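You operate a simulated robot arm through the tools that you are given. There is no shell and no other tool.

The job below is to be done with a simulated robot arm. You get a single attempt, and the scene is never put back.

TASK
Pack the yellow tray on the top of the long table. At the end: the black weight is in the yellow tray; the orange beacon is in the yellow tray; the blue stubby brush stands where the yellow weight stood; the yellow weight from the top of the long table is on the grey box; the blue spacer stands where the blue stubby brush stood; whatever was shut is shut again. Leave all else as you found it, and nothing knocked over. Set down upright: weight.

The check looks at the end state, three seconds after you hand in, the way a careful person would. Anything else that was tipped, shoved, dropped, spilled or broken makes it a failure.

THE ROBOT
A 7-joint arm with a two-finger parallel gripper, fixed in place. Base frame: the origin is on the floor under the middle of its stand, x ahead of it, y to its left, z up; the work surface is at about z = 0.78. Lengths are in m, angles in rad, forces in N, time in s.
With the tool pointing down near the work surface it reaches from about 0.3 to 0.7 m from the base axis. Its first joint turns from -1.152 to 1.152 rad. Payload 1.57 kg.
Tool frame: the origin (TCP) lies between the finger pads and is the grasp point; the fingertips stand 0.03 m ahead of it; z points along the fingers, y is the line along which they close. Largest opening 0.11 m; finger width 0.024, thickness 0.012; the body of the gripper, 0.048 by 0.112 m, starts 0.078 m behind the TCP.
Orientation is that of the tool frame in the base frame, as a unit quaternion [x, y, z, w]. With the fingers straight down and closing along the base's y, the tool's x points along the base's -x, its y along +y and its z along -z.

THE INTERFACE
- The arm moves only by the tool play_rows. Its arguments are lists of equal length, an entry for each row: "fingers": the opening in per cent of the stroke, from 0 (shut) to 100 (fully open); "delta_pos": the shift along the base's x, y, z in units of 500 mm (1.0 is 500 mm), a list of three; "rotation": the turn, a rotation vector about the base's x, y, z in units of 90 degrees (1.0 is 90 degrees), a list of three. In form: {"fingers": [fingers, ...], "delta_pos": [[tx, ty, tz], ...], "rotation": [[wx, wy, wz], ...]}. A call has 1 to 20 rows; each row is the pose to reach, as a shift and turn from the pose commanded when the call began. A call with a number of a shift or a turn outside -1 to 1 is refused whole. A row lasts 0.2 s, in which the tool goes at most 0.05 m and 0.15 rad; a call with a longer step from one row to the next is refused whole, and so is a gripper value outside its range. A pose out of reach is approached as far as the arm can. The call stops where the force on the tool passes 40 N (or 10 N more than at its start, if that is more) or the arm is blocked; 0.2 s more then pass. Each finger travels about 0.108 m/s and halts on what it meets, pressing with about 29 N; the grip force reading is that of the motor and also rises with nothing between the fingers. The clock runs only during rows and for 0.2 s after the last one: add rows that repeat a pose to give the fingers time. It gives the time, the measured TCP pose, the force on the tool (base axes), the opening and the grip force at its end, in the units of the frame above (readings bear some noise), with the torque about the TCP (base axes, N m) and any sound that the robot's microphone picked up.
- Cameras (640 x 400 px; columns grow to the right, rows downward): "scene" is fixed at [0.1607, -0.3975, 1.3844]; the picture's right is [0.79, -0.62, 0.00], its down [-0.46, -0.58, -0.67] and it looks along [0.41, 0.53, -0.74] (base axes); focal length 214 px, centre (320, 200). "wrist" rides on the gripper at [0.07, 0.016, -0.141] in the tool frame; the picture's right is [-0.23, 0.97, 0.00], its down [-0.86, -0.20, -0.48] and it looks along [-0.47, -0.11, 0.88] (tool axes); focal length 222 px, centre (320, 200). There is no depth. A picture from a camera that has moved, and an enlarged one, comes with that camera's place and axes in the base frame and with its lens.
- get_image(camera): a new picture of that camera. The clock stands still meanwhile.
- enlarge(camera, box): a new picture of the part [left, top, right, bottom] of that camera's present view, enlarged. The clock stands still meanwhile.
- hand_in(): hands the job in; it is judged then, once.

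Places have to be worked out from the pictures, the camera data and where the tool is seen. Open the gripper and draw the arm clear of the work before you hand the job in, unless the task says otherwise.

The tools are called after "Emit:" by a JSON object that holds its "name" and its "arguments". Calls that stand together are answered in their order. play_rows: Moves the arm, as the interface text tells. Its arguments: {"type":"object","properties":{"fingers":{"type":"array","items":{"type":"number"}},"delta_pos":{"type":"array","items":{"type":"array","items":{"type":"number"}}},"rotation":{"type":"array","items":{"type":"array","items":{"type":"number"}}}},"required":["fingers","delta_pos","rotation"]} The other tools are called the same way: get_image (camera) takes a picture; enlarge (camera, box) takes an enlarged picture of a part of a camera's view; hand_in () hands the job in.

At the start:

```text
clock: 0.0
ee_pos: [0.3617, 0.0448, 1.161]
tcp_rot: [0.0, 1.0, 0.0, 0.0]
contact_force: [0.0, 0.0, 0.3]
ft_torque: [0.0, -0.01, -0.02]
finger_gap: 0.1101
grip_force: 0.1
```

scene: 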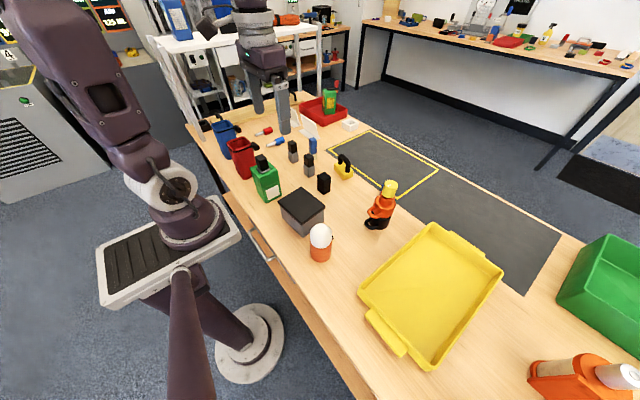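
wrist: 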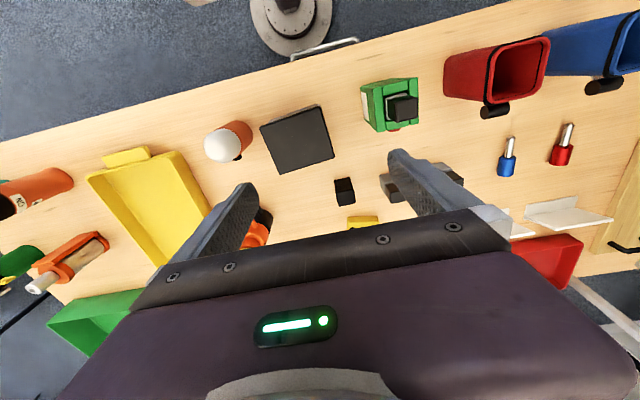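

I'll start by looking at the scene in enlarged views to identify all objects.

Emit:
{"name": "enlarge", "arguments": {"camera": "scene", "box": [190, 80, 350, 180]}}

Emit:
{"name": "enlarge", "arguments": {"camera": "scene", "box": [240, 140, 440, 265]}}

Emit:
{"name": "enlarge", "arguments": {"camera": "scene", "box": [320, 200, 640, 400]}}

Emit:
{"name": "enlarge", "arguments": {"camera": "wrist", "box": [320, 60, 640, 260]}}

```text
4.00 times, centred on (270, 130) of scene
camera zoom: at [0.1607, -0.3975, 1.3844], right [0.79, -0.62, 0.0], down [-0.46, -0.58, -0.67], along [0.41, 0.53, -0.74], focal length 858 px, centre (520, 480)
```

zoom: 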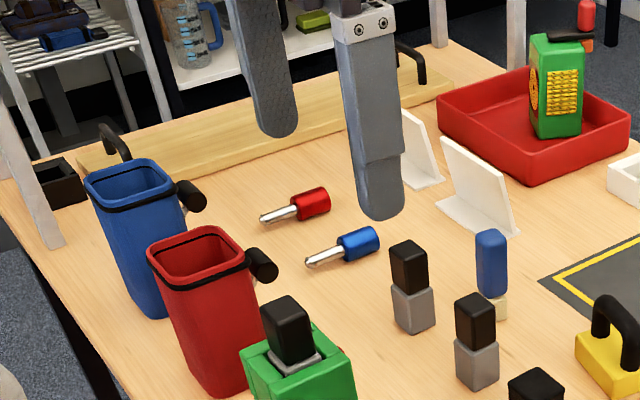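

```text
3.20 times, centred on (340, 202) of scene
camera zoom: at [0.1607, -0.3975, 1.3844], right [0.79, -0.62, 0.0], down [-0.46, -0.58, -0.67], along [0.41, 0.53, -0.74], focal length 686 px, centre (256, 192)
```

zoom: 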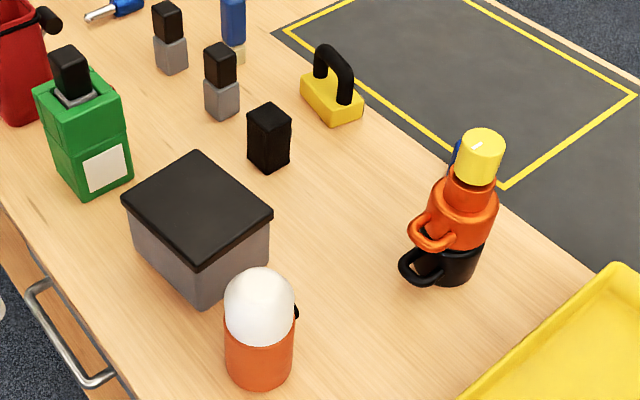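

```text
2.00 times, centred on (480, 300) of scene
camera zoom: at [0.1607, -0.3975, 1.3844], right [0.79, -0.62, 0.0], down [-0.46, -0.58, -0.67], along [0.41, 0.53, -0.74], focal length 429 px, centre (0, 0)
```

zoom: 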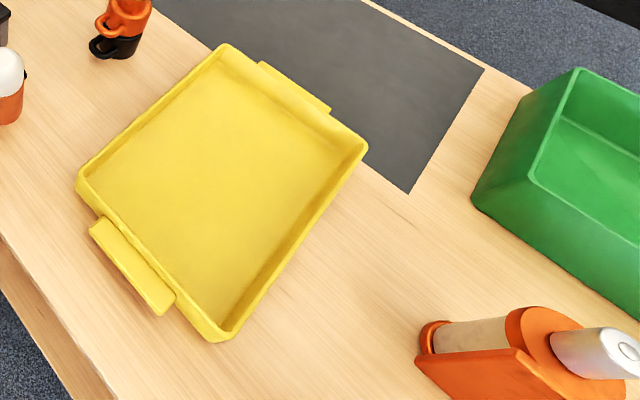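

```text
2.00 times, centred on (480, 160) of wrist
camera zoom: at [0.2938, 0.061, 1.3026], right [0.23, 0.97, 0.0], down [0.86, -0.2, 0.48], along [0.47, -0.11, -0.88], focal length 444 px, centre (0, 280)
```

zoom: 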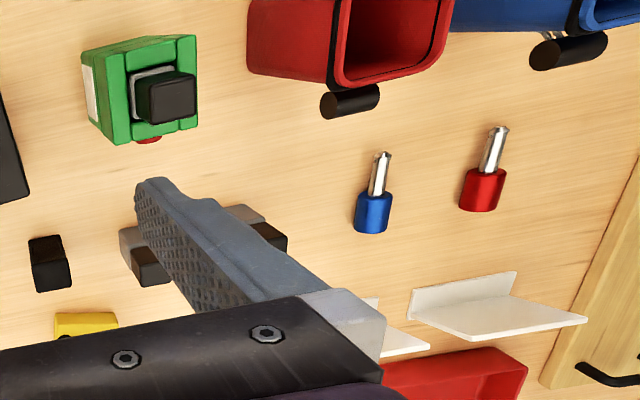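

Next I zoom tighter on individual items to tell what each is.

Emit:
{"name": "enlarge", "arguments": {"camera": "scene", "box": [280, 130, 360, 180]}}

Emit:
{"name": "enlarge", "arguments": {"camera": "scene", "box": [350, 165, 430, 245]}}

Emit:
{"name": "enlarge", "arguments": {"camera": "scene", "box": [230, 150, 310, 210]}}

Emit:
{"name": "enlarge", "arguments": {"camera": "scene", "box": [150, 0, 350, 120]}}

Emit:
{"name": "enlarge", "arguments": {"camera": "scene", "box": [350, 0, 640, 120]}}

Emit:
{"name": "enlarge", "arguments": {"camera": "scene", "box": [220, 190, 400, 400]}}

Emit:
{"name": "enlarge", "arguments": {"camera": "wrist", "box": [0, 60, 320, 260]}}

```text
8.00 times, centred on (320, 155) of scene
camera zoom: at [0.1607, -0.3975, 1.3844], right [0.79, -0.62, 0.0], down [-0.46, -0.58, -0.67], along [0.41, 0.53, -0.74], focal length 1716 px, centre (320, 560)
```

zoom: 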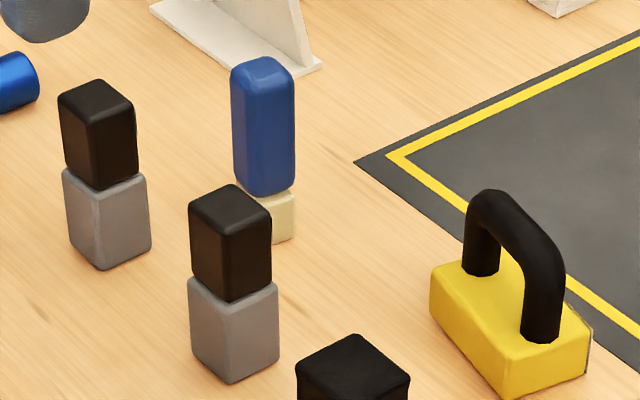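

```text
5.00 times, centred on (390, 205) of scene
camera zoom: at [0.1607, -0.3975, 1.3844], right [0.79, -0.62, 0.0], down [-0.46, -0.58, -0.67], along [0.41, 0.53, -0.74], focal length 1072 px, centre (-30, 175)
```

zoom: 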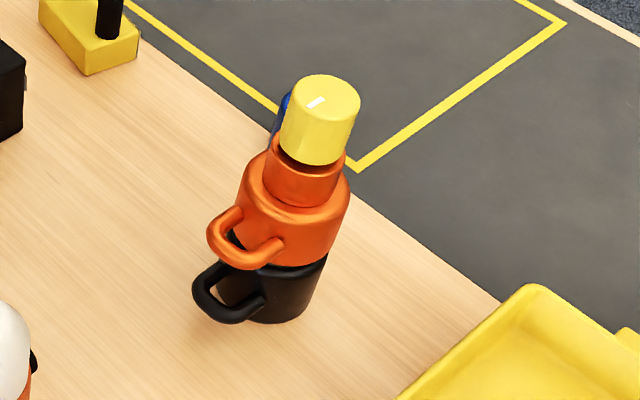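

```text
6.67 times, centred on (270, 180) of scene
camera zoom: at [0.1607, -0.3975, 1.3844], right [0.79, -0.62, 0.0], down [-0.46, -0.58, -0.67], along [0.41, 0.53, -0.74], focal length 1430 px, centre (653, 333)
```

zoom: 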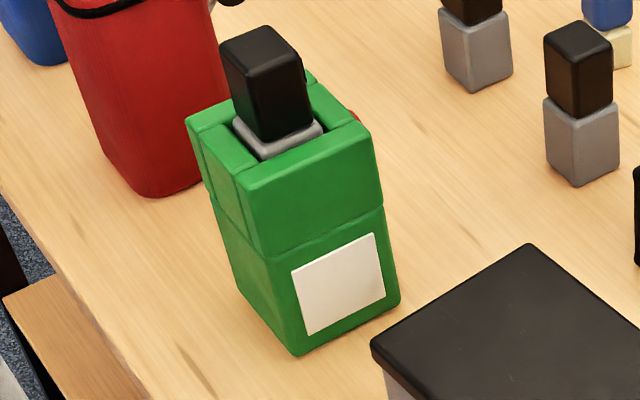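

```text
3.20 times, centred on (250, 60) of scene
camera zoom: at [0.1607, -0.3975, 1.3844], right [0.79, -0.62, 0.0], down [-0.46, -0.58, -0.67], along [0.41, 0.53, -0.74], focal length 686 px, centre (544, 648)
```

zoom: 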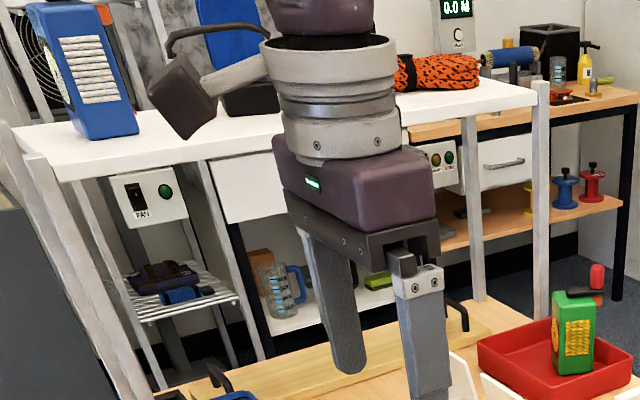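

```text
2.21 times, centred on (495, 60) of scene
camera zoom: at [0.1607, -0.3975, 1.3844], right [0.79, -0.62, 0.0], down [-0.46, -0.58, -0.67], along [0.41, 0.53, -0.74], focal length 473 px, centre (-66, 509)
```

zoom: 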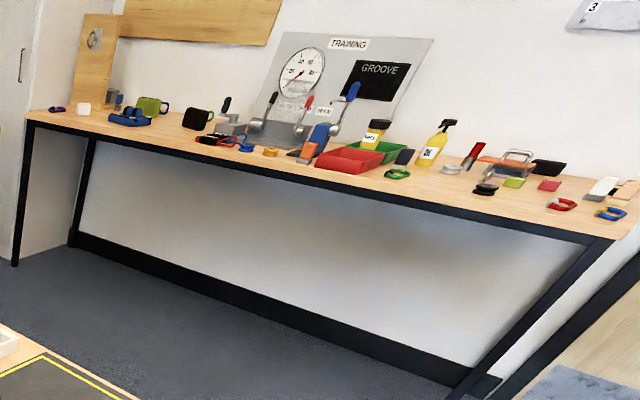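

```text
1.90 times, centred on (310, 295) of scene
camera zoom: at [0.1607, -0.3975, 1.3844], right [0.79, -0.62, 0.0], down [-0.46, -0.58, -0.67], along [0.41, 0.53, -0.74], focal length 408 px, centre (339, 19)
```

zoom: 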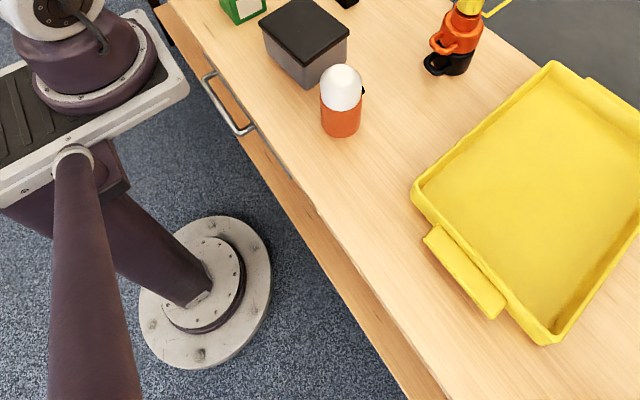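

```text
2.00 times, centred on (160, 160) of wrist
camera zoom: at [0.2938, 0.061, 1.3026], right [0.23, 0.97, 0.0], down [0.86, -0.2, 0.48], along [0.47, -0.11, -0.88], focal length 444 px, centre (640, 280)
```

zoom: 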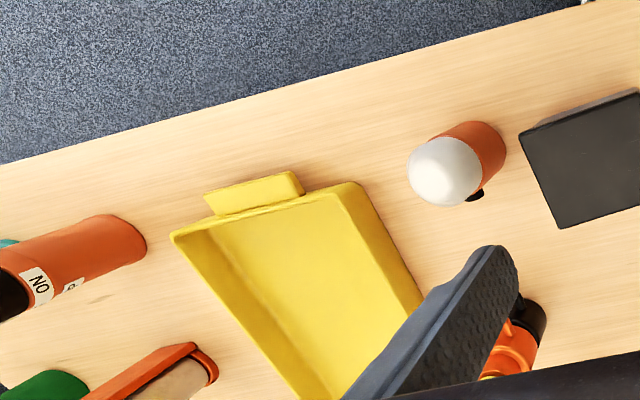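

The yellow weight (yellow base, black handle), grey box with black lid, beacon (orange with white dome), stacked mugs, blue brush and a drawer handle are visible; the black weight isn't clear yet. I move the arm left at height to look with the wrist camera.

Emit:
{"name": "play_rows", "arguments": {"fingers": [100, 100, 100, 100, 100, 100], "delta_pos": [[0, 0.08, 0], [0, 0.16, 0], [0, 0.24, 0], [0, 0.32, 0], [0, 0.4, 0], [0, 0.4, 0]], "rotation": [[0, 0, 0], [0, 0, 0], [0, 0, 0], [0, 0, 0], [0, 0, 0], [0, 0, 0]]}}

Emit:
{"name": "get_image", "arguments": {"camera": "wrist"}}

Emit:
{"name": "get_image", "arguments": {"camera": "scene"}}

```text
clock: 1.4
ee_pos: [0.3643, 0.2454, 1.1588]
tcp_rot: [0.0, 1.0, 0.0, 0.0]
contact_force: [-0.1, 0.7, -0.5]
ft_torque: [-0.02, 0.02, 0.0]
finger_gap: 0.1099
grip_force: 0.0
```

```text
taken
camera wrist: at [0.2955, 0.2613, 1.3005], right [0.23, 0.97, 0.0], down [0.86, -0.2, 0.48], along [0.47, -0.11, -0.88], focal length 222 px, centre (320, 200)
```

wrist: 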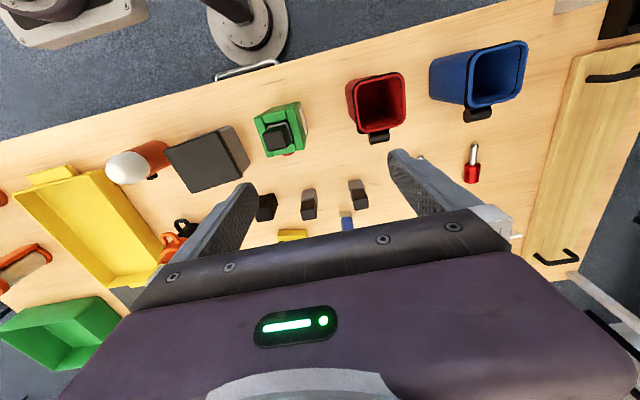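

```text
taken
```

scene: 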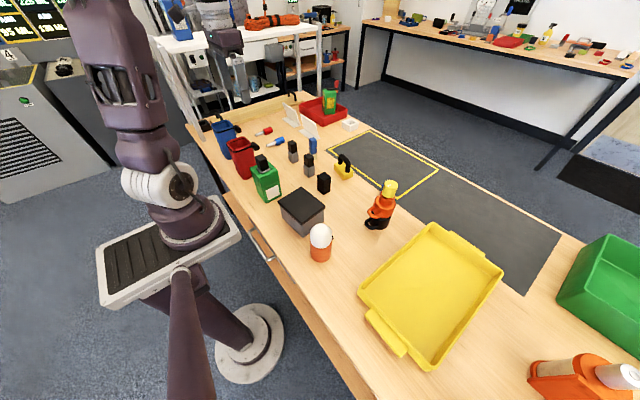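

I zoom into the new views to examine the bins' interiors and the small objects.

Emit:
{"name": "enlarge", "arguments": {"camera": "wrist", "box": [320, 20, 640, 220]}}

Emit:
{"name": "enlarge", "arguments": {"camera": "wrist", "box": [100, 80, 420, 280]}}

Emit:
{"name": "enlarge", "arguments": {"camera": "scene", "box": [190, 80, 350, 180]}}

Emit:
{"name": "enlarge", "arguments": {"camera": "scene", "box": [500, 220, 640, 400]}}

```text
2.00 times, centred on (480, 120) of wrist
camera zoom: at [0.2955, 0.2613, 1.3005], right [0.23, 0.97, 0.0], down [0.86, -0.2, 0.48], along [0.47, -0.11, -0.88], focal length 444 px, centre (0, 360)
```

zoom: 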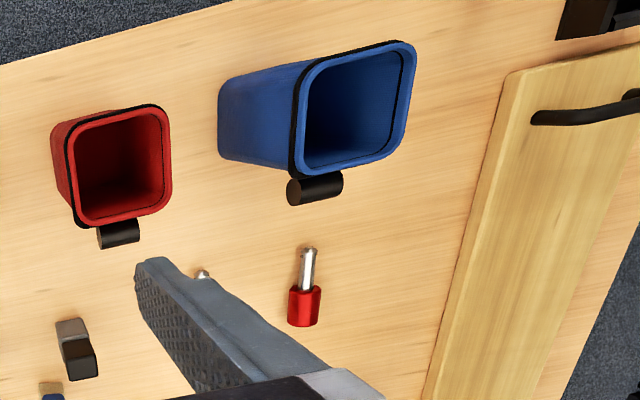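

```text
2.00 times, centred on (260, 180) of wrist
camera zoom: at [0.2955, 0.2613, 1.3005], right [0.23, 0.97, 0.0], down [0.86, -0.2, 0.48], along [0.47, -0.11, -0.88], focal length 444 px, centre (440, 240)
```

zoom: 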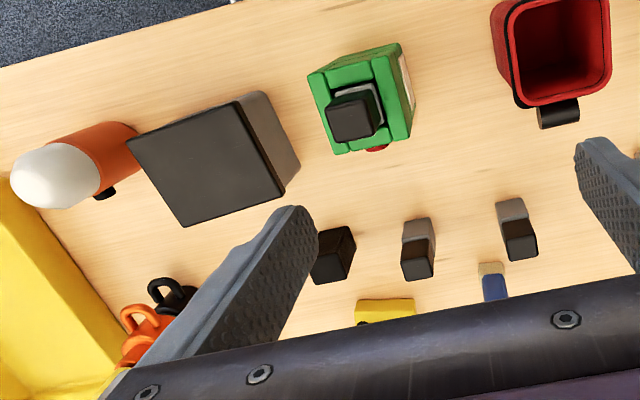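

```text
4.00 times, centred on (270, 130) of scene
camera zoom: at [0.1607, -0.3975, 1.3844], right [0.79, -0.62, 0.0], down [-0.46, -0.58, -0.67], along [0.41, 0.53, -0.74], focal length 858 px, centre (520, 480)
```

zoom: 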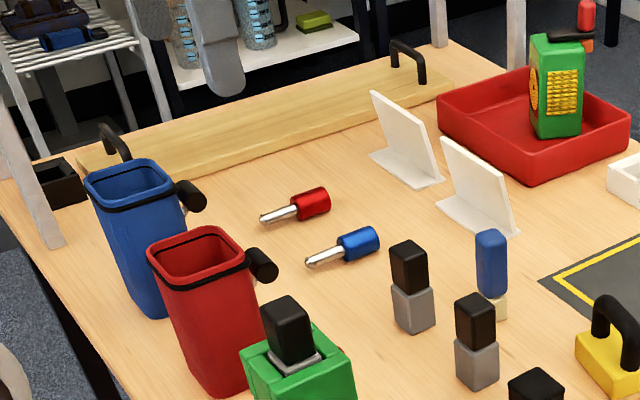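

```text
2.22 times, centred on (570, 310) of scene
camera zoom: at [0.1607, -0.3975, 1.3844], right [0.79, -0.62, 0.0], down [-0.46, -0.58, -0.67], along [0.41, 0.53, -0.74], focal length 477 px, centre (-236, -44)
```

zoom: 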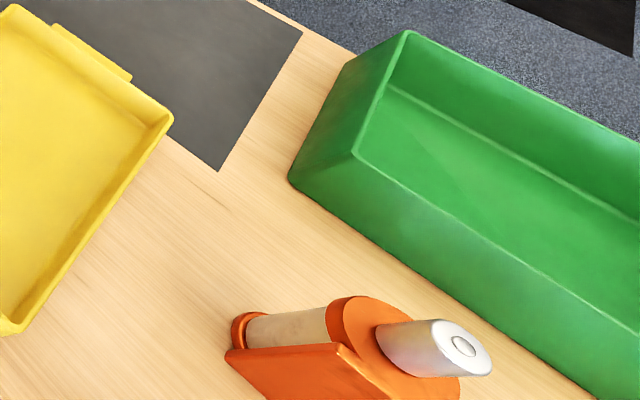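

Nothing labelled obviously as a black weight yet. I rotate the gripper -90° about z so the wrist camera looks from the left toward the right, showing the back of the mug stack and other hidden items.

Emit:
{"name": "play_rows", "arguments": {"fingers": [100, 100, 100, 100, 100, 100, 100, 100, 100, 100, 100, 100], "delta_pos": [[0.01, 0.01, -0.01], [0.03, 0.02, -0.02], [0.05, 0.03, -0.03], [0.07, 0.04, -0.04], [0.09, 0.05, -0.05], [0.11, 0.06, -0.06], [0.13, 0.07, -0.07], [0.15, 0.08, -0.08], [0.17, 0.09, -0.09], [0.18, 0.1, -0.1], [0.18, 0.1, -0.1], [0.18, 0.1, -0.1]], "rotation": [[0, 0, -0.0909], [0, 0, -0.1818], [0, 0, -0.2727], [0, 0, -0.3636], [0, 0, -0.4545], [0, 0, -0.5454], [0, 0, -0.6363], [0, 0, -0.7272], [0, 0, -0.8181], [0, 0, -0.909], [0, 0, -1.0], [0, 0, -1.0]]}}

Emit:
{"name": "get_image", "arguments": {"camera": "wrist"}}

Emit:
{"name": "get_image", "arguments": {"camera": "scene"}}

```text
clock: 4.0
ee_pos: [0.4526, 0.296, 1.1129]
tcp_rot: [0.708, 0.706, 0.0, 0.0]
contact_force: [0.2, -1.0, -0.2]
ft_torque: [-0.02, 0.03, 0.02]
finger_gap: 0.11
grip_force: 0.2
```

```text
taken
camera wrist: at [0.4702, 0.3641, 1.2537], right [0.97, -0.23, 0.0], down [-0.2, -0.85, 0.48], along [-0.11, -0.47, -0.88], focal length 222 px, centre (320, 200)
```

wrist: 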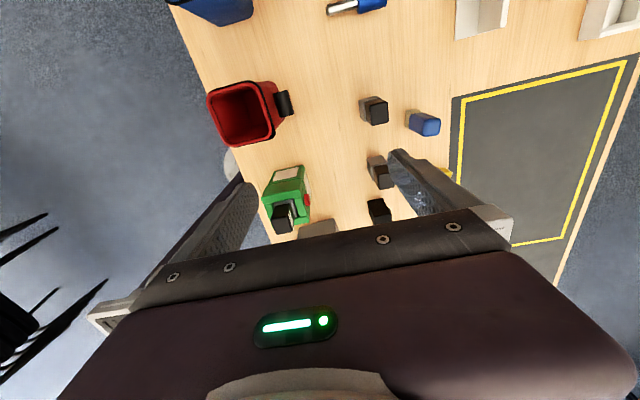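

```text
taken
```

scene: 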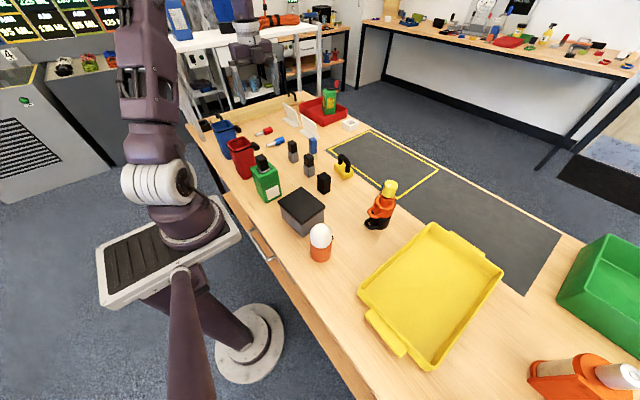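

The wrist camera now sees the area at and behind its own position. I slide the arm toward the mug stack (judged at about x 0.58, y −0.20) to see what's around it.

Emit:
{"name": "play_rows", "arguments": {"fingers": [100, 100, 100, 100, 100, 100, 100, 100, 100, 100], "delta_pos": [[0.01, -0.08, 0], [0.02, -0.16, 0], [0.03, -0.24, 0], [0.04, -0.32, 0], [0.05, -0.4, 0], [0.06, -0.48, 0], [0.07, -0.56, 0], [0.08, -0.64, 0], [0.09, -0.7, 0], [0.09, -0.7, 0]], "rotation": [[0, 0, 0], [0, 0, 0], [0, 0, 0], [0, 0, 0], [0, 0, 0], [0, 0, 0], [0, 0, 0], [0, 0, 0], [0, 0, 0], [0, 0, 0]]}}

Emit:
{"name": "get_image", "arguments": {"camera": "wrist"}}

Emit:
{"name": "get_image", "arguments": {"camera": "scene"}}

```text
clock: 6.2
ee_pos: [0.4964, -0.0519, 1.1124]
tcp_rot: [0.707, 0.707, 0.0, 0.0]
contact_force: [-1.0, -0.5, 0.1]
ft_torque: [-0.01, -0.02, -0.02]
finger_gap: 0.1098
grip_force: 0.1
```

```text
taken
camera wrist: at [0.5138, 0.0175, 1.2536], right [0.97, -0.23, 0.0], down [-0.2, -0.86, 0.48], along [-0.11, -0.47, -0.88], focal length 222 px, centre (320, 200)
```

wrist: 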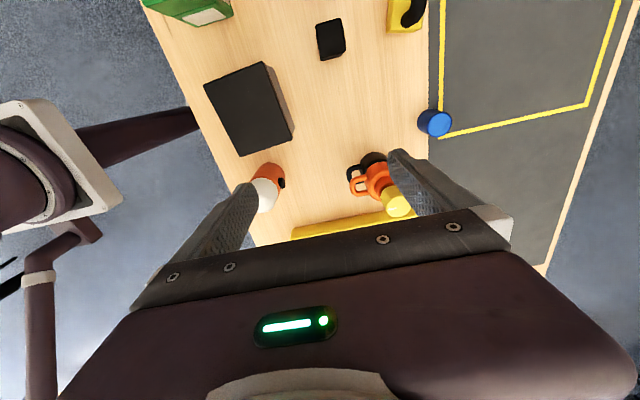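

```text
taken
```

scene: 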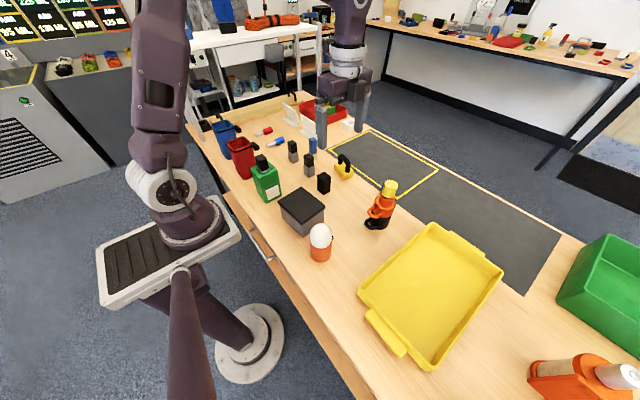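

The blue cylinder behind the stack (near the yellow-taped corner) looks like the blue spacer. I zoom in on the details here.

Emit:
{"name": "enlarge", "arguments": {"camera": "wrist", "box": [240, 80, 480, 230]}}

Emit:
{"name": "enlarge", "arguments": {"camera": "wrist", "box": [140, 0, 460, 160]}}

Emit:
{"name": "enlarge", "arguments": {"camera": "wrist", "box": [290, 0, 370, 70]}}

Emit:
{"name": "enlarge", "arguments": {"camera": "scene", "box": [305, 165, 345, 205]}}

```text
2.67 times, centred on (360, 155) of wrist
camera zoom: at [0.5138, 0.0175, 1.2536], right [0.97, -0.23, 0.0], down [-0.2, -0.86, 0.48], along [-0.11, -0.47, -0.88], focal length 592 px, centre (213, 320)
```

zoom: 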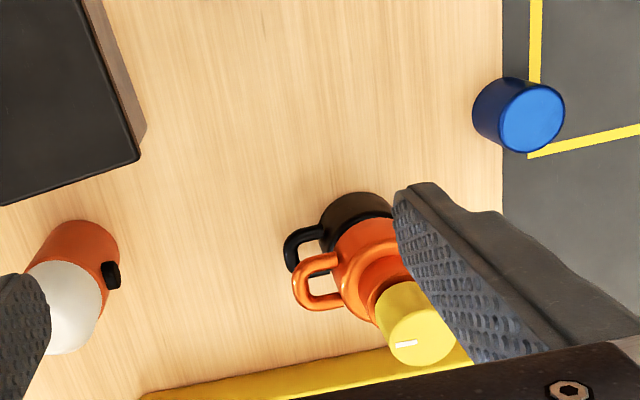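

```text
2.00 times, centred on (300, 80) of wrist
camera zoom: at [0.5138, 0.0175, 1.2536], right [0.97, -0.23, 0.0], down [-0.2, -0.86, 0.48], along [-0.11, -0.47, -0.88], focal length 444 px, centre (360, 440)
```

zoom: 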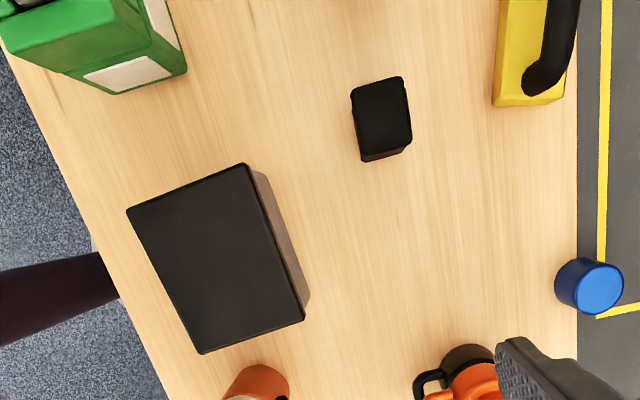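

```text
5.71 times, centred on (330, 35) of wrist
camera zoom: at [0.5138, 0.0175, 1.2536], right [0.97, -0.23, 0.0], down [-0.2, -0.86, 0.48], along [-0.11, -0.47, -0.88], focal length 1269 px, centre (263, 1143)
```

zoom: 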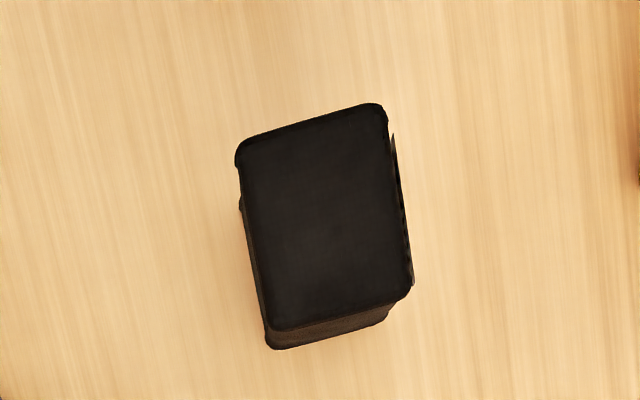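

```text
10.00 times, centred on (325, 185) of scene
camera zoom: at [0.1607, -0.3976, 1.3844], right [0.79, -0.62, 0.0], down [-0.46, -0.58, -0.67], along [0.41, 0.53, -0.74], focal length 2145 px, centre (270, 350)
```

zoom: 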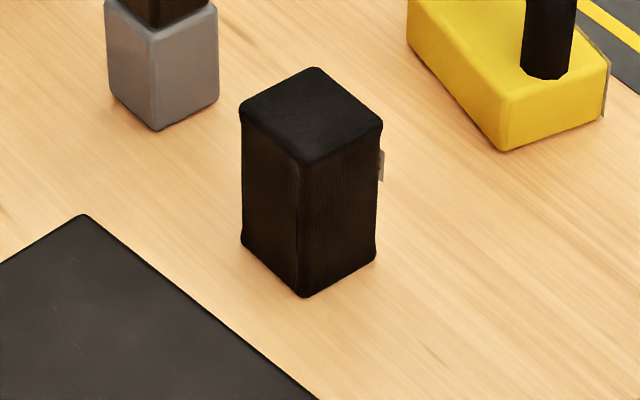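

The black block is a mesh-textured box (speaker-like), not a weight. I check the drawer front and the remaining containers (crate, black tray, shelf) in the scene camera.

Emit:
{"name": "enlarge", "arguments": {"camera": "scene", "box": [215, 180, 315, 280]}}

Emit:
{"name": "enlarge", "arguments": {"camera": "scene", "box": [180, 100, 240, 150]}}

Emit:
{"name": "enlarge", "arguments": {"camera": "scene", "box": [560, 330, 640, 400]}}

Emit:
{"name": "enlarge", "arguments": {"camera": "scene", "box": [280, 180, 340, 260]}}

Emit:
{"name": "enlarge", "arguments": {"camera": "scene", "box": [290, 70, 370, 140]}}

```text
4.00 times, centred on (265, 230) of scene
camera zoom: at [0.1607, -0.3976, 1.3844], right [0.79, -0.62, 0.0], down [-0.46, -0.58, -0.67], along [0.41, 0.53, -0.74], focal length 858 px, centre (540, 80)
```

zoom: 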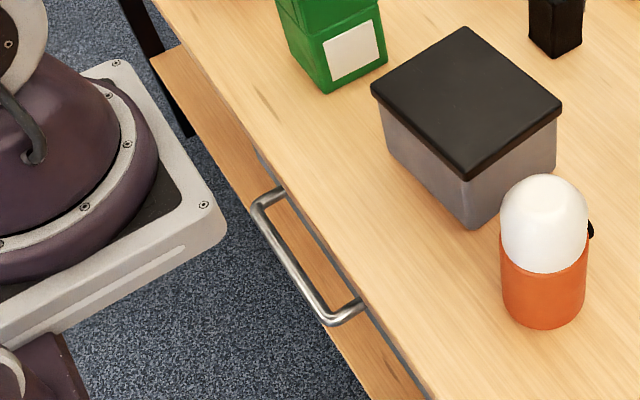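

```text
8.00 times, centred on (210, 125) of scene
camera zoom: at [0.1607, -0.3976, 1.3844], right [0.79, -0.62, 0.0], down [-0.46, -0.58, -0.67], along [0.41, 0.53, -0.74], focal length 1716 px, centre (1200, 800)
```

zoom: 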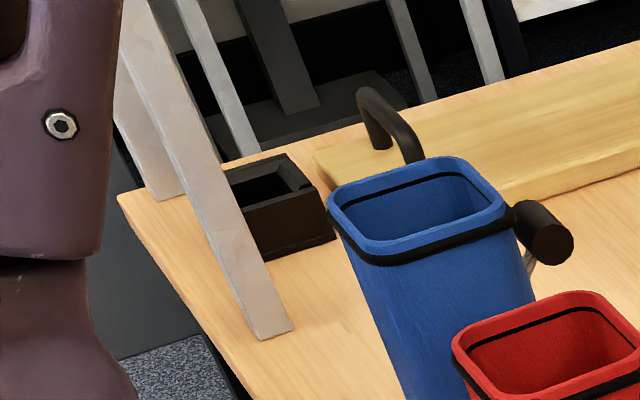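

```text
5.71 times, centred on (600, 365) of scene
camera zoom: at [0.1607, -0.3976, 1.3844], right [0.79, -0.62, 0.0], down [-0.46, -0.58, -0.67], along [0.41, 0.53, -0.74], focal length 1226 px, centre (-1280, -743)
```

zoom: 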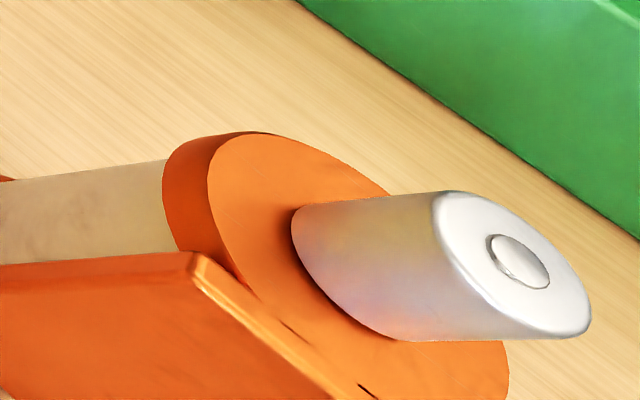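

```text
5.00 times, centred on (310, 220) of scene
camera zoom: at [0.1607, -0.3976, 1.3844], right [0.79, -0.62, 0.0], down [-0.46, -0.58, -0.67], along [0.41, 0.53, -0.74], focal length 1072 px, centre (370, 100)
```

zoom: 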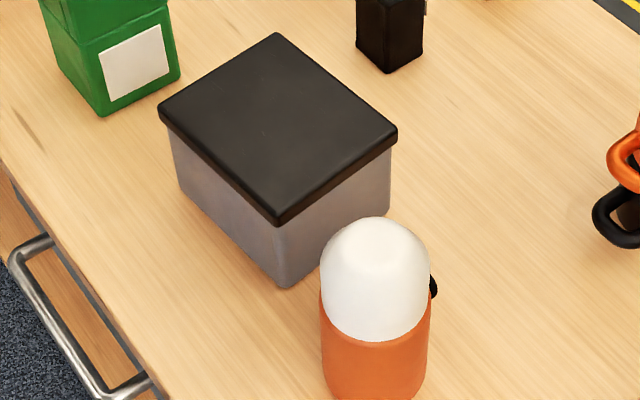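

```text
5.71 times, centred on (330, 105) of scene
camera zoom: at [0.1607, -0.3976, 1.3844], right [0.79, -0.62, 0.0], down [-0.46, -0.58, -0.67], along [0.41, 0.53, -0.74], focal length 1226 px, centre (263, 743)
```

zoom: 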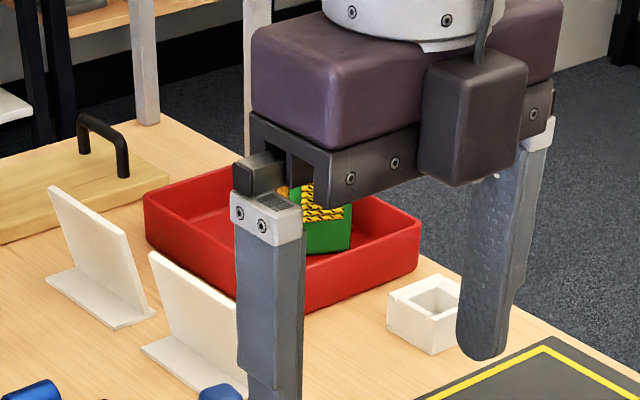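

The grey box has an overhanging black lid (about 0.10 × 0.12 m, centre near x 0.39, y 0.00), and there's a drawer below. I still survey the right end of the table to rule out a visible black weight there.

Emit:
{"name": "play_rows", "arguments": {"fingers": [100, 100, 100, 100, 100, 100, 100, 100, 100, 100], "delta_pos": [[-0.01, -0.08, 0.01], [-0.02, -0.16, 0.02], [-0.03, -0.24, 0.03], [-0.04, -0.32, 0.04], [-0.05, -0.4, 0.05], [-0.06, -0.48, 0.06], [-0.07, -0.56, 0.07], [-0.08, -0.62, 0.08], [-0.08, -0.62, 0.08], [-0.08, -0.62, 0.08]], "rotation": [[0, 0, 0], [0, 0, 0], [0, 0, 0], [0, 0, 0], [0, 0, 0], [0, 0, 0], [0, 0, 0], [0, 0, 0], [0, 0, 0], [0, 0, 0]]}}

Emit:
{"name": "get_image", "arguments": {"camera": "wrist"}}

Emit:
{"name": "get_image", "arguments": {"camera": "scene"}}

```text
clock: 8.4
ee_pos: [0.4584, -0.3627, 1.1519]
tcp_rot: [0.707, 0.707, 0.0, 0.0]
contact_force: [-0.5, -0.2, 0.1]
ft_torque: [0.02, 0.03, -0.04]
finger_gap: 0.11
grip_force: 0.1
```

```text
taken
camera wrist: at [0.476, -0.2938, 1.2941], right [0.97, -0.23, 0.0], down [-0.2, -0.86, 0.48], along [-0.11, -0.47, -0.88], focal length 222 px, centre (320, 200)
```

wrist: 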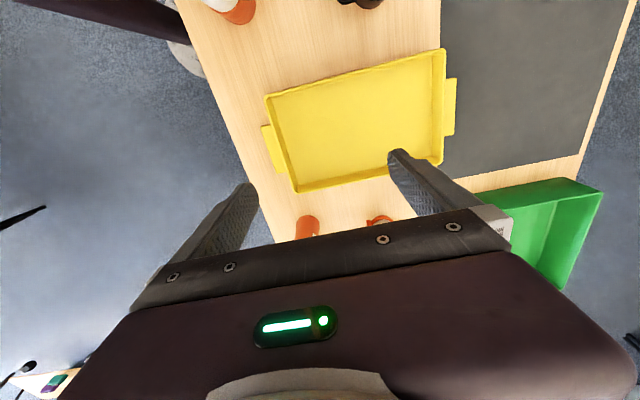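

```text
taken
```

scene: 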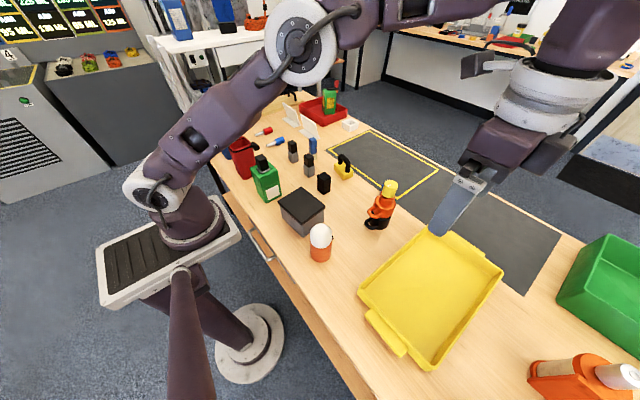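

Tray is empty. I rotate back to the original orientation here to see the right end of the table in the wrist camera.

Emit:
{"name": "play_rows", "arguments": {"fingers": [100, 100, 100, 100, 100, 100, 100, 100, 100, 100, 100, 100], "delta_pos": [[-0.01, -0.01, 0.0], [-0.02, -0.01, 0.0], [-0.03, -0.02, 0.0], [-0.04, -0.02, 0.0], [-0.05, -0.03, 0.0], [-0.06, -0.03, 0.0], [-0.07, -0.04, 0.0], [-0.08, -0.04, 0.0], [-0.09, -0.04, 0.0], [-0.1, -0.04, 0.0], [-0.1, -0.04, 0.0], [-0.1, -0.04, 0.0]], "rotation": [[0, 0, 0.0909], [0, 0, 0.1818], [0, 0, 0.2727], [0, 0, 0.3636], [0, 0, 0.4545], [0, 0, 0.5454], [0, 0, 0.6363], [0, 0, 0.7272], [0, 0, 0.8181], [0, 0, 0.909], [0, 0, 1.0], [0, 0, 1.0]]}}

Emit:
{"name": "get_image", "arguments": {"camera": "wrist"}}

Emit:
{"name": "enlarge", "arguments": {"camera": "wrist", "box": [0, 40, 320, 240]}}

```text
clock: 11.0
ee_pos: [0.4069, -0.3847, 1.1517]
tcp_rot: [-0.001, 1.0, 0.001, 0.001]
contact_force: [0.6, 1.2, 0.0]
ft_torque: [0.01, 0.01, -0.03]
finger_gap: 0.11
grip_force: 0.0
```

```text
taken
camera wrist: at [0.3386, -0.3688, 1.293], right [0.23, 0.97, 0.0], down [0.86, -0.2, 0.48], along [0.47, -0.11, -0.88], focal length 222 px, centre (320, 200)
```

wrist: 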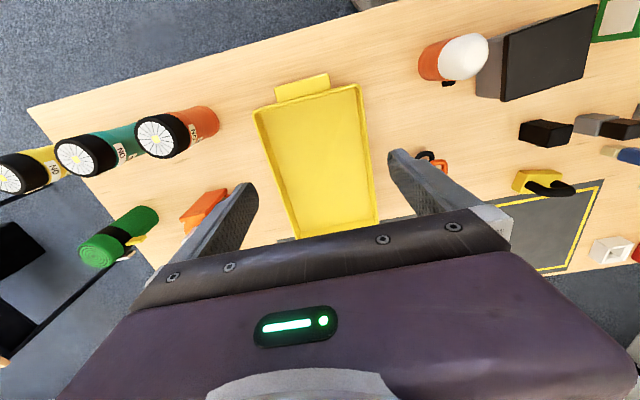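

```text
2.00 times, centred on (160, 140) of wrist
camera zoom: at [0.3386, -0.3688, 1.293], right [0.23, 0.97, 0.0], down [0.86, -0.2, 0.48], along [0.47, -0.11, -0.88], focal length 444 px, centre (640, 320)
```

zoom: 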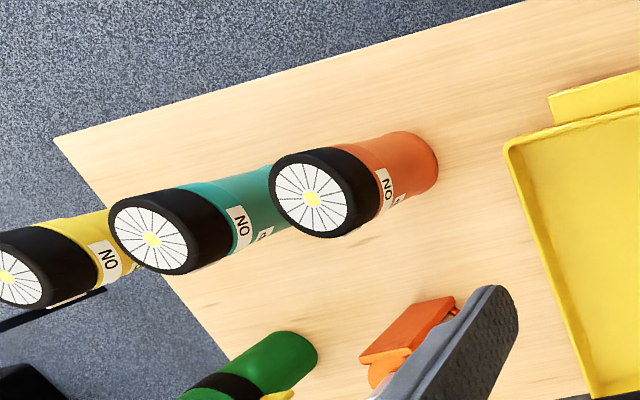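

No black weight is visible anywhere on the table, so it's likely inside the lidded grey box (or the drawer). I position the gripper above the box with fingers closing along x to examine the lid closely.

Emit:
{"name": "play_rows", "arguments": {"fingers": [100, 100, 100, 100, 100, 100, 100, 100, 100, 100, 100, 100, 100, 100, 100, 100, 100], "delta_pos": [[-0.0025, 0.0634, 0], [-0.005, 0.1268, 0], [-0.0075, 0.1902, 0], [-0.01, 0.2536, 0], [-0.0125, 0.317, 0], [-0.015, 0.3804, 0], [-0.0175, 0.4438, 0], [-0.02, 0.5072, 0], [-0.0225, 0.5706, 0], [-0.025, 0.634, 0], [-0.0275, 0.6974, 0], [-0.0294, 0.7604, 0], [-0.0294, 0.7604, -0.065], [-0.0294, 0.7604, -0.13], [-0.0294, 0.7604, -0.195], [-0.0294, 0.7604, -0.262], [-0.0294, 0.7604, -0.262]], "rotation": [[0, 0, -0.084], [0, 0, -0.168], [0, 0, -0.252], [0, 0, -0.336], [0, 0, -0.42], [0, 0, -0.504], [0, 0, -0.588], [0, 0, -0.672], [0, 0, -0.756], [0, 0, -0.84], [0, 0, -0.92], [0, 0, -1.0], [0, 0, -1.0], [0, 0, -1.0], [0, 0, -1.0], [0, 0, -1.0], [0, 0, -1.0]]}}

Emit:
{"name": "get_image", "arguments": {"camera": "wrist"}}

Emit:
{"name": "get_image", "arguments": {"camera": "scene"}}

```text
clock: 14.6
ee_pos: [0.3912, -0.0027, 1.0194]
tcp_rot: [0.707, 0.708, 0.0, 0.001]
contact_force: [0.4, 0.1, 0.5]
ft_torque: [-0.01, 0.0, 0.04]
finger_gap: 0.1099
grip_force: 0.1
```

```text
taken
camera wrist: at [0.4081, 0.0658, 1.161], right [0.97, -0.23, 0.0], down [-0.2, -0.86, 0.48], along [-0.11, -0.47, -0.88], focal length 222 px, centre (320, 200)
```

wrist: 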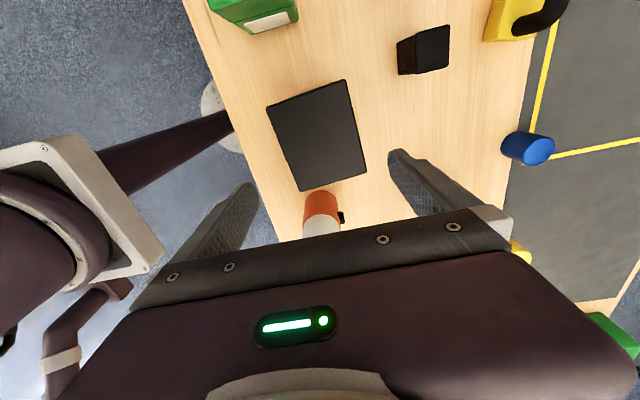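

```text
taken
```

scene: 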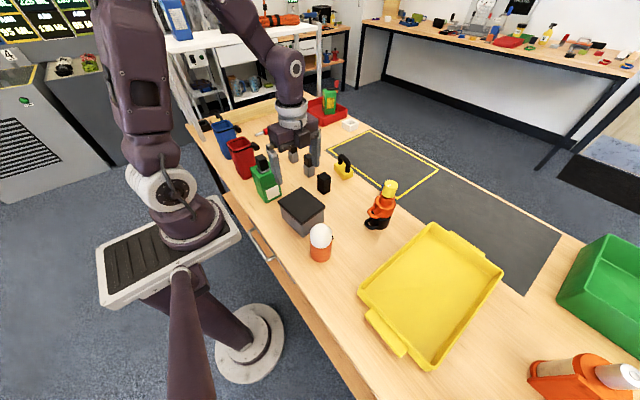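

I enlarge the lid region to measure its corners precisely.

Emit:
{"name": "enlarge", "arguments": {"camera": "wrist", "box": [240, 70, 400, 210]}}

Emit:
{"name": "enlarge", "arguments": {"camera": "scene", "box": [270, 170, 350, 250]}}

```text
2.86 times, centred on (320, 140) of wrist
camera zoom: at [0.4081, 0.0658, 1.161], right [0.97, -0.23, 0.0], down [-0.2, -0.86, 0.48], along [-0.11, -0.47, -0.88], focal length 635 px, centre (320, 371)
```

zoom: 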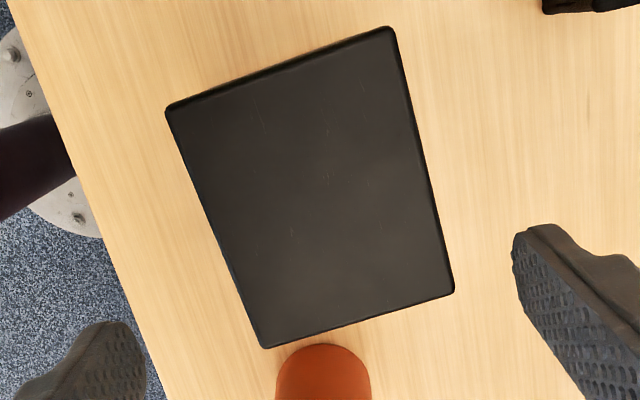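

```text
5.00 times, centred on (310, 210) of scene
camera zoom: at [0.1607, -0.3975, 1.3844], right [0.79, -0.62, 0.0], down [-0.46, -0.58, -0.67], along [0.41, 0.53, -0.74], focal length 1072 px, centre (370, 150)
```

zoom: 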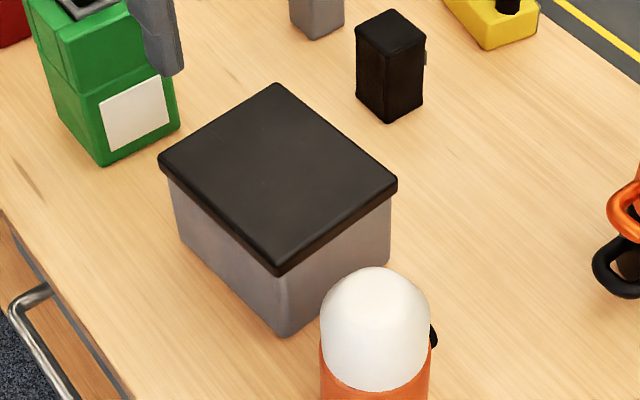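

Triangulating, the lid top is at z≈0.872, centre ≈(0.392,−0.004), size ≈0.10×0.12, rotated about +4.4°. I align the gripper and descend to just above the lid to check straddling.

Emit:
{"name": "play_rows", "arguments": {"fingers": [100, 100, 100, 100, 100], "delta_pos": [[0, 0.001, -0.06], [0, 0.001, -0.12], [0, 0.001, -0.18], [0, 0.001, -0.21], [0, 0.001, -0.21]], "rotation": [[0, 0, 0.025], [0, 0, 0.049], [0, 0, 0.049], [0, 0, 0.049], [0, 0, 0.049]]}}

Emit:
{"name": "get_image", "arguments": {"camera": "wrist"}}

Emit:
{"name": "enlarge", "arguments": {"camera": "scene", "box": [260, 140, 360, 240]}}

```text
clock: 15.8
ee_pos: [0.3926, -0.0022, 0.9144]
tcp_rot: [0.679, 0.734, 0.001, 0.0]
contact_force: [0.2, 0.5, -0.1]
ft_torque: [-0.02, 0.0, 0.02]
finger_gap: 0.1099
grip_force: 0.1
```

```text
taken
camera wrist: at [0.4043, 0.0673, 1.056], right [0.99, -0.15, 0.0], down [-0.13, -0.87, 0.48], along [-0.07, -0.47, -0.88], focal length 222 px, centre (320, 200)
```

wrist: 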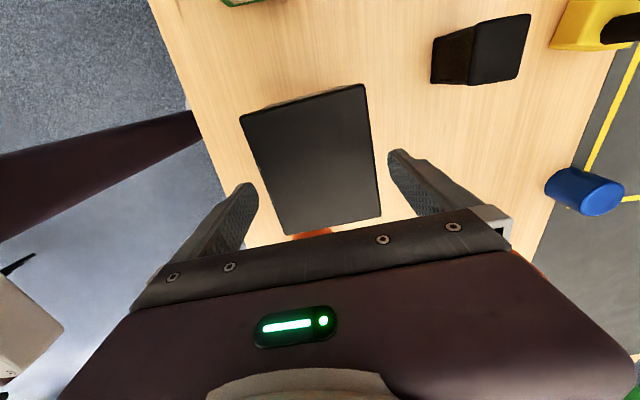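

```text
4.00 times, centred on (310, 190) of scene
camera zoom: at [0.1607, -0.3975, 1.3844], right [0.79, -0.62, 0.0], down [-0.46, -0.58, -0.67], along [0.41, 0.53, -0.74], focal length 858 px, centre (360, 240)
```

zoom: 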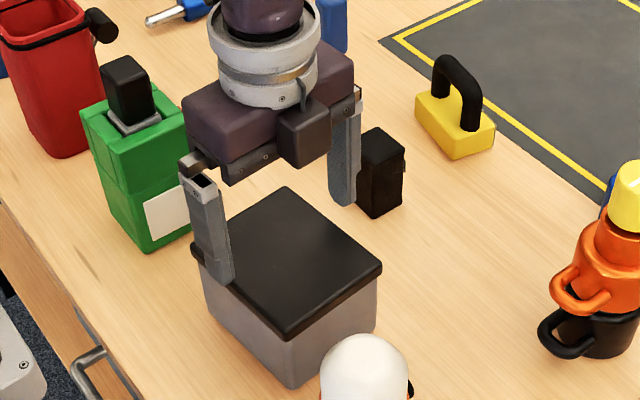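

The fingers seem to straddle the lid. I zoom for clearances on both sides before descending.

Emit:
{"name": "enlarge", "arguments": {"camera": "wrist", "box": [220, 80, 420, 250]}}

Emit:
{"name": "enlarge", "arguments": {"camera": "scene", "box": [290, 170, 350, 230]}}

```text
2.35 times, centred on (320, 165) of wrist
camera zoom: at [0.4043, 0.0673, 1.056], right [0.99, -0.15, 0.0], down [-0.13, -0.87, 0.48], along [-0.07, -0.47, -0.88], focal length 523 px, centre (320, 282)
```

zoom: 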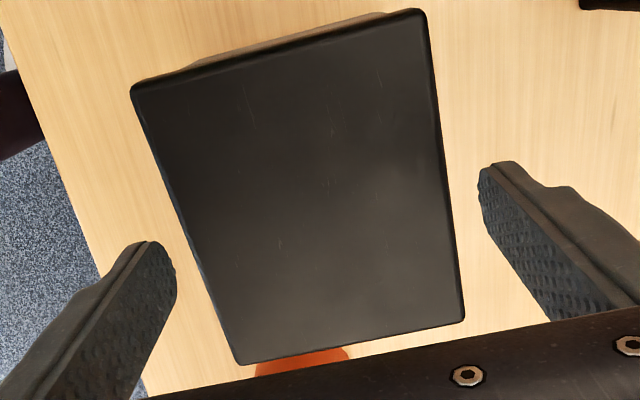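

```text
6.67 times, centred on (320, 200) of scene
camera zoom: at [0.1607, -0.3975, 1.3844], right [0.79, -0.62, 0.0], down [-0.46, -0.58, -0.67], along [0.41, 0.53, -0.74], focal length 1430 px, centre (320, 200)
```

zoom: 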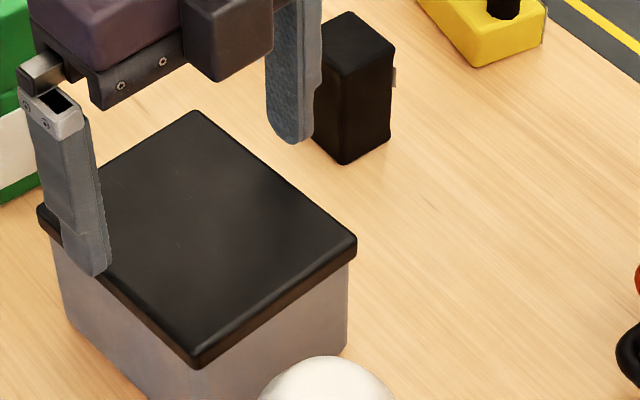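

The lid is aligned with the tool, offset only ~2 mm; width ≈0.098. I shift −2 mm in x, descend to grip the lid rim, close, and check.

Emit:
{"name": "play_rows", "arguments": {"fingers": [100, 100, 100, 100, 80, 60, 60], "delta_pos": [[-0.004, 0, 0], [-0.004, 0, -0.04], [-0.004, 0, -0.08], [-0.004, 0, -0.09], [-0.004, 0, -0.09], [-0.004, 0, -0.09], [-0.004, 0, -0.09]], "rotation": [[0, 0, 0], [0, 0, 0], [0, 0, 0], [0, 0, 0], [0, 0, 0], [0, 0, 0], [0, 0, 0]]}}

Emit:
{"name": "get_image", "arguments": {"camera": "wrist"}}

Emit:
{"name": "enlarge", "arguments": {"camera": "scene", "box": [270, 160, 350, 240]}}

```text
clock: 17.4
ee_pos: [0.3905, -0.003, 0.87]
tcp_rot: [0.679, 0.734, 0.0, 0.001]
contact_force: [-0.7, -0.1, -0.5]
ft_torque: [-0.04, 0.01, -0.02]
finger_gap: 0.0999
grip_force: 29.1
```

```text
taken
camera wrist: at [0.403, 0.0663, 1.0115], right [0.99, -0.15, 0.0], down [-0.13, -0.87, 0.48], along [-0.07, -0.47, -0.88], focal length 222 px, centre (320, 200)
```

wrist: 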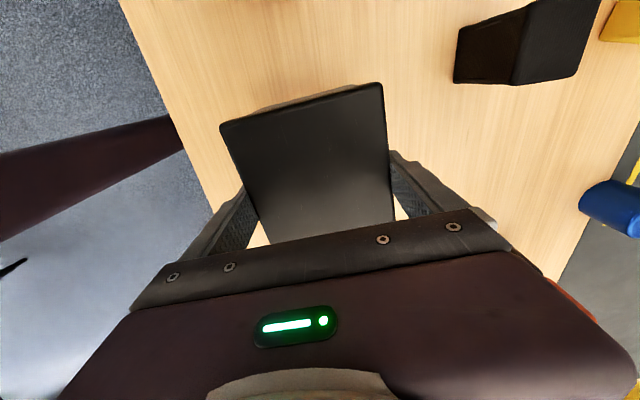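

```text
5.00 times, centred on (310, 200) of scene
camera zoom: at [0.1608, -0.3975, 1.3844], right [0.79, -0.62, 0.0], down [-0.46, -0.58, -0.67], along [0.41, 0.53, -0.74], focal length 1072 px, centre (370, 200)
```

zoom: 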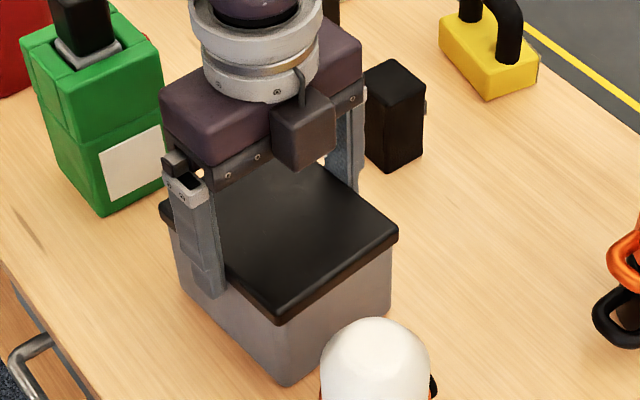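

The lid is gripped (gap 0.0999 m). I lift it slowly by 3 cm and check whether it separates from the box.

Emit:
{"name": "play_rows", "arguments": {"fingers": [60, 60, 60, 60, 60], "delta_pos": [[0, 0, 0.01], [0, 0, 0.02], [0, 0, 0.04], [0, 0, 0.06], [0, 0, 0.06]], "rotation": [[0, 0, 0], [0, 0, 0], [0, 0, 0], [0, 0, 0], [0, 0, 0]]}}

Emit:
{"name": "enlarge", "arguments": {"camera": "scene", "box": [270, 160, 350, 240]}}

```text
clock: 18.6
ee_pos: [0.3894, -0.0048, 0.9005]
tcp_rot: [0.68, 0.734, 0.0, 0.0]
contact_force: [0.4, -0.7, -3.6]
ft_torque: [0.02, 0.02, -0.02]
finger_gap: 0.0998
grip_force: 28.8
```

```text
5.00 times, centred on (310, 200) of scene
camera zoom: at [0.1608, -0.3975, 1.3844], right [0.79, -0.62, 0.0], down [-0.46, -0.58, -0.67], along [0.41, 0.53, -0.74], focal length 1072 px, centre (370, 200)
```

zoom: 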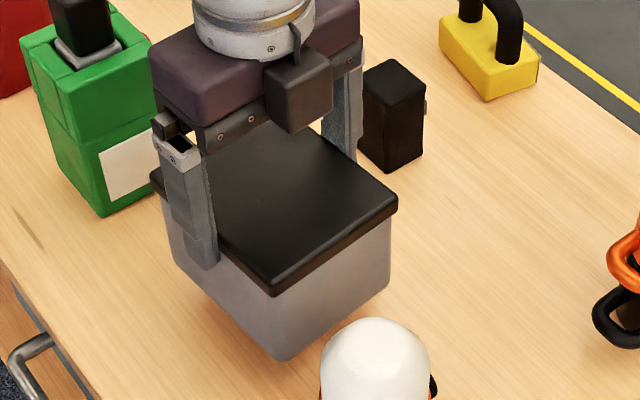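

The whole box lifted as one piece — the lid doesn't come off, so the black weight must be elsewhere (the drawer). I set the box back down exactly where it was and release.

Emit:
{"name": "play_rows", "arguments": {"fingers": [60, 60, 60, 60, 60, 60, 100, 100, 100], "delta_pos": [[0, 0, -0.02], [0, 0, -0.04], [0, 0, -0.05], [0, 0, -0.056], [0, 0, -0.06], [0, 0, -0.061], [0, 0, -0.061], [0, 0, -0.061], [0, 0, -0.061]], "rotation": [[0, 0, 0], [0, 0, 0], [0, 0, 0], [0, 0, 0], [0, 0, 0], [0, 0, 0], [0, 0, 0], [0, 0, 0], [0, 0, 0]]}}

Emit:
{"name": "enlarge", "arguments": {"camera": "scene", "box": [270, 160, 350, 240]}}

```text
clock: 20.6
ee_pos: [0.3923, -0.0051, 0.8688]
tcp_rot: [0.68, 0.734, 0.001, 0.0]
contact_force: [-0.7, 1.1, -0.8]
ft_torque: [-0.01, 0.0, 0.0]
finger_gap: 0.11
grip_force: 0.0
```

```text
5.00 times, centred on (310, 200) of scene
camera zoom: at [0.1607, -0.3975, 1.3844], right [0.79, -0.62, 0.0], down [-0.46, -0.58, -0.67], along [0.41, 0.53, -0.74], focal length 1072 px, centre (370, 200)
```

zoom: 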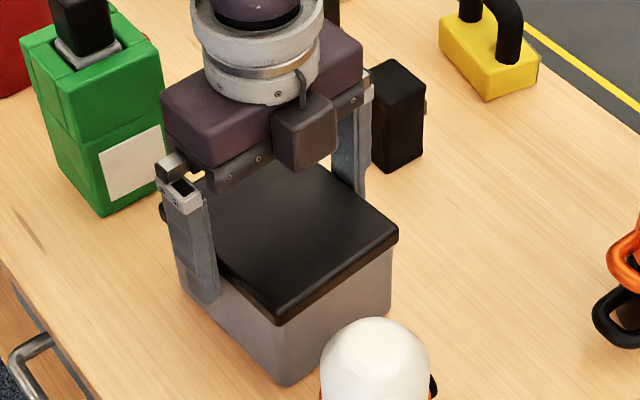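

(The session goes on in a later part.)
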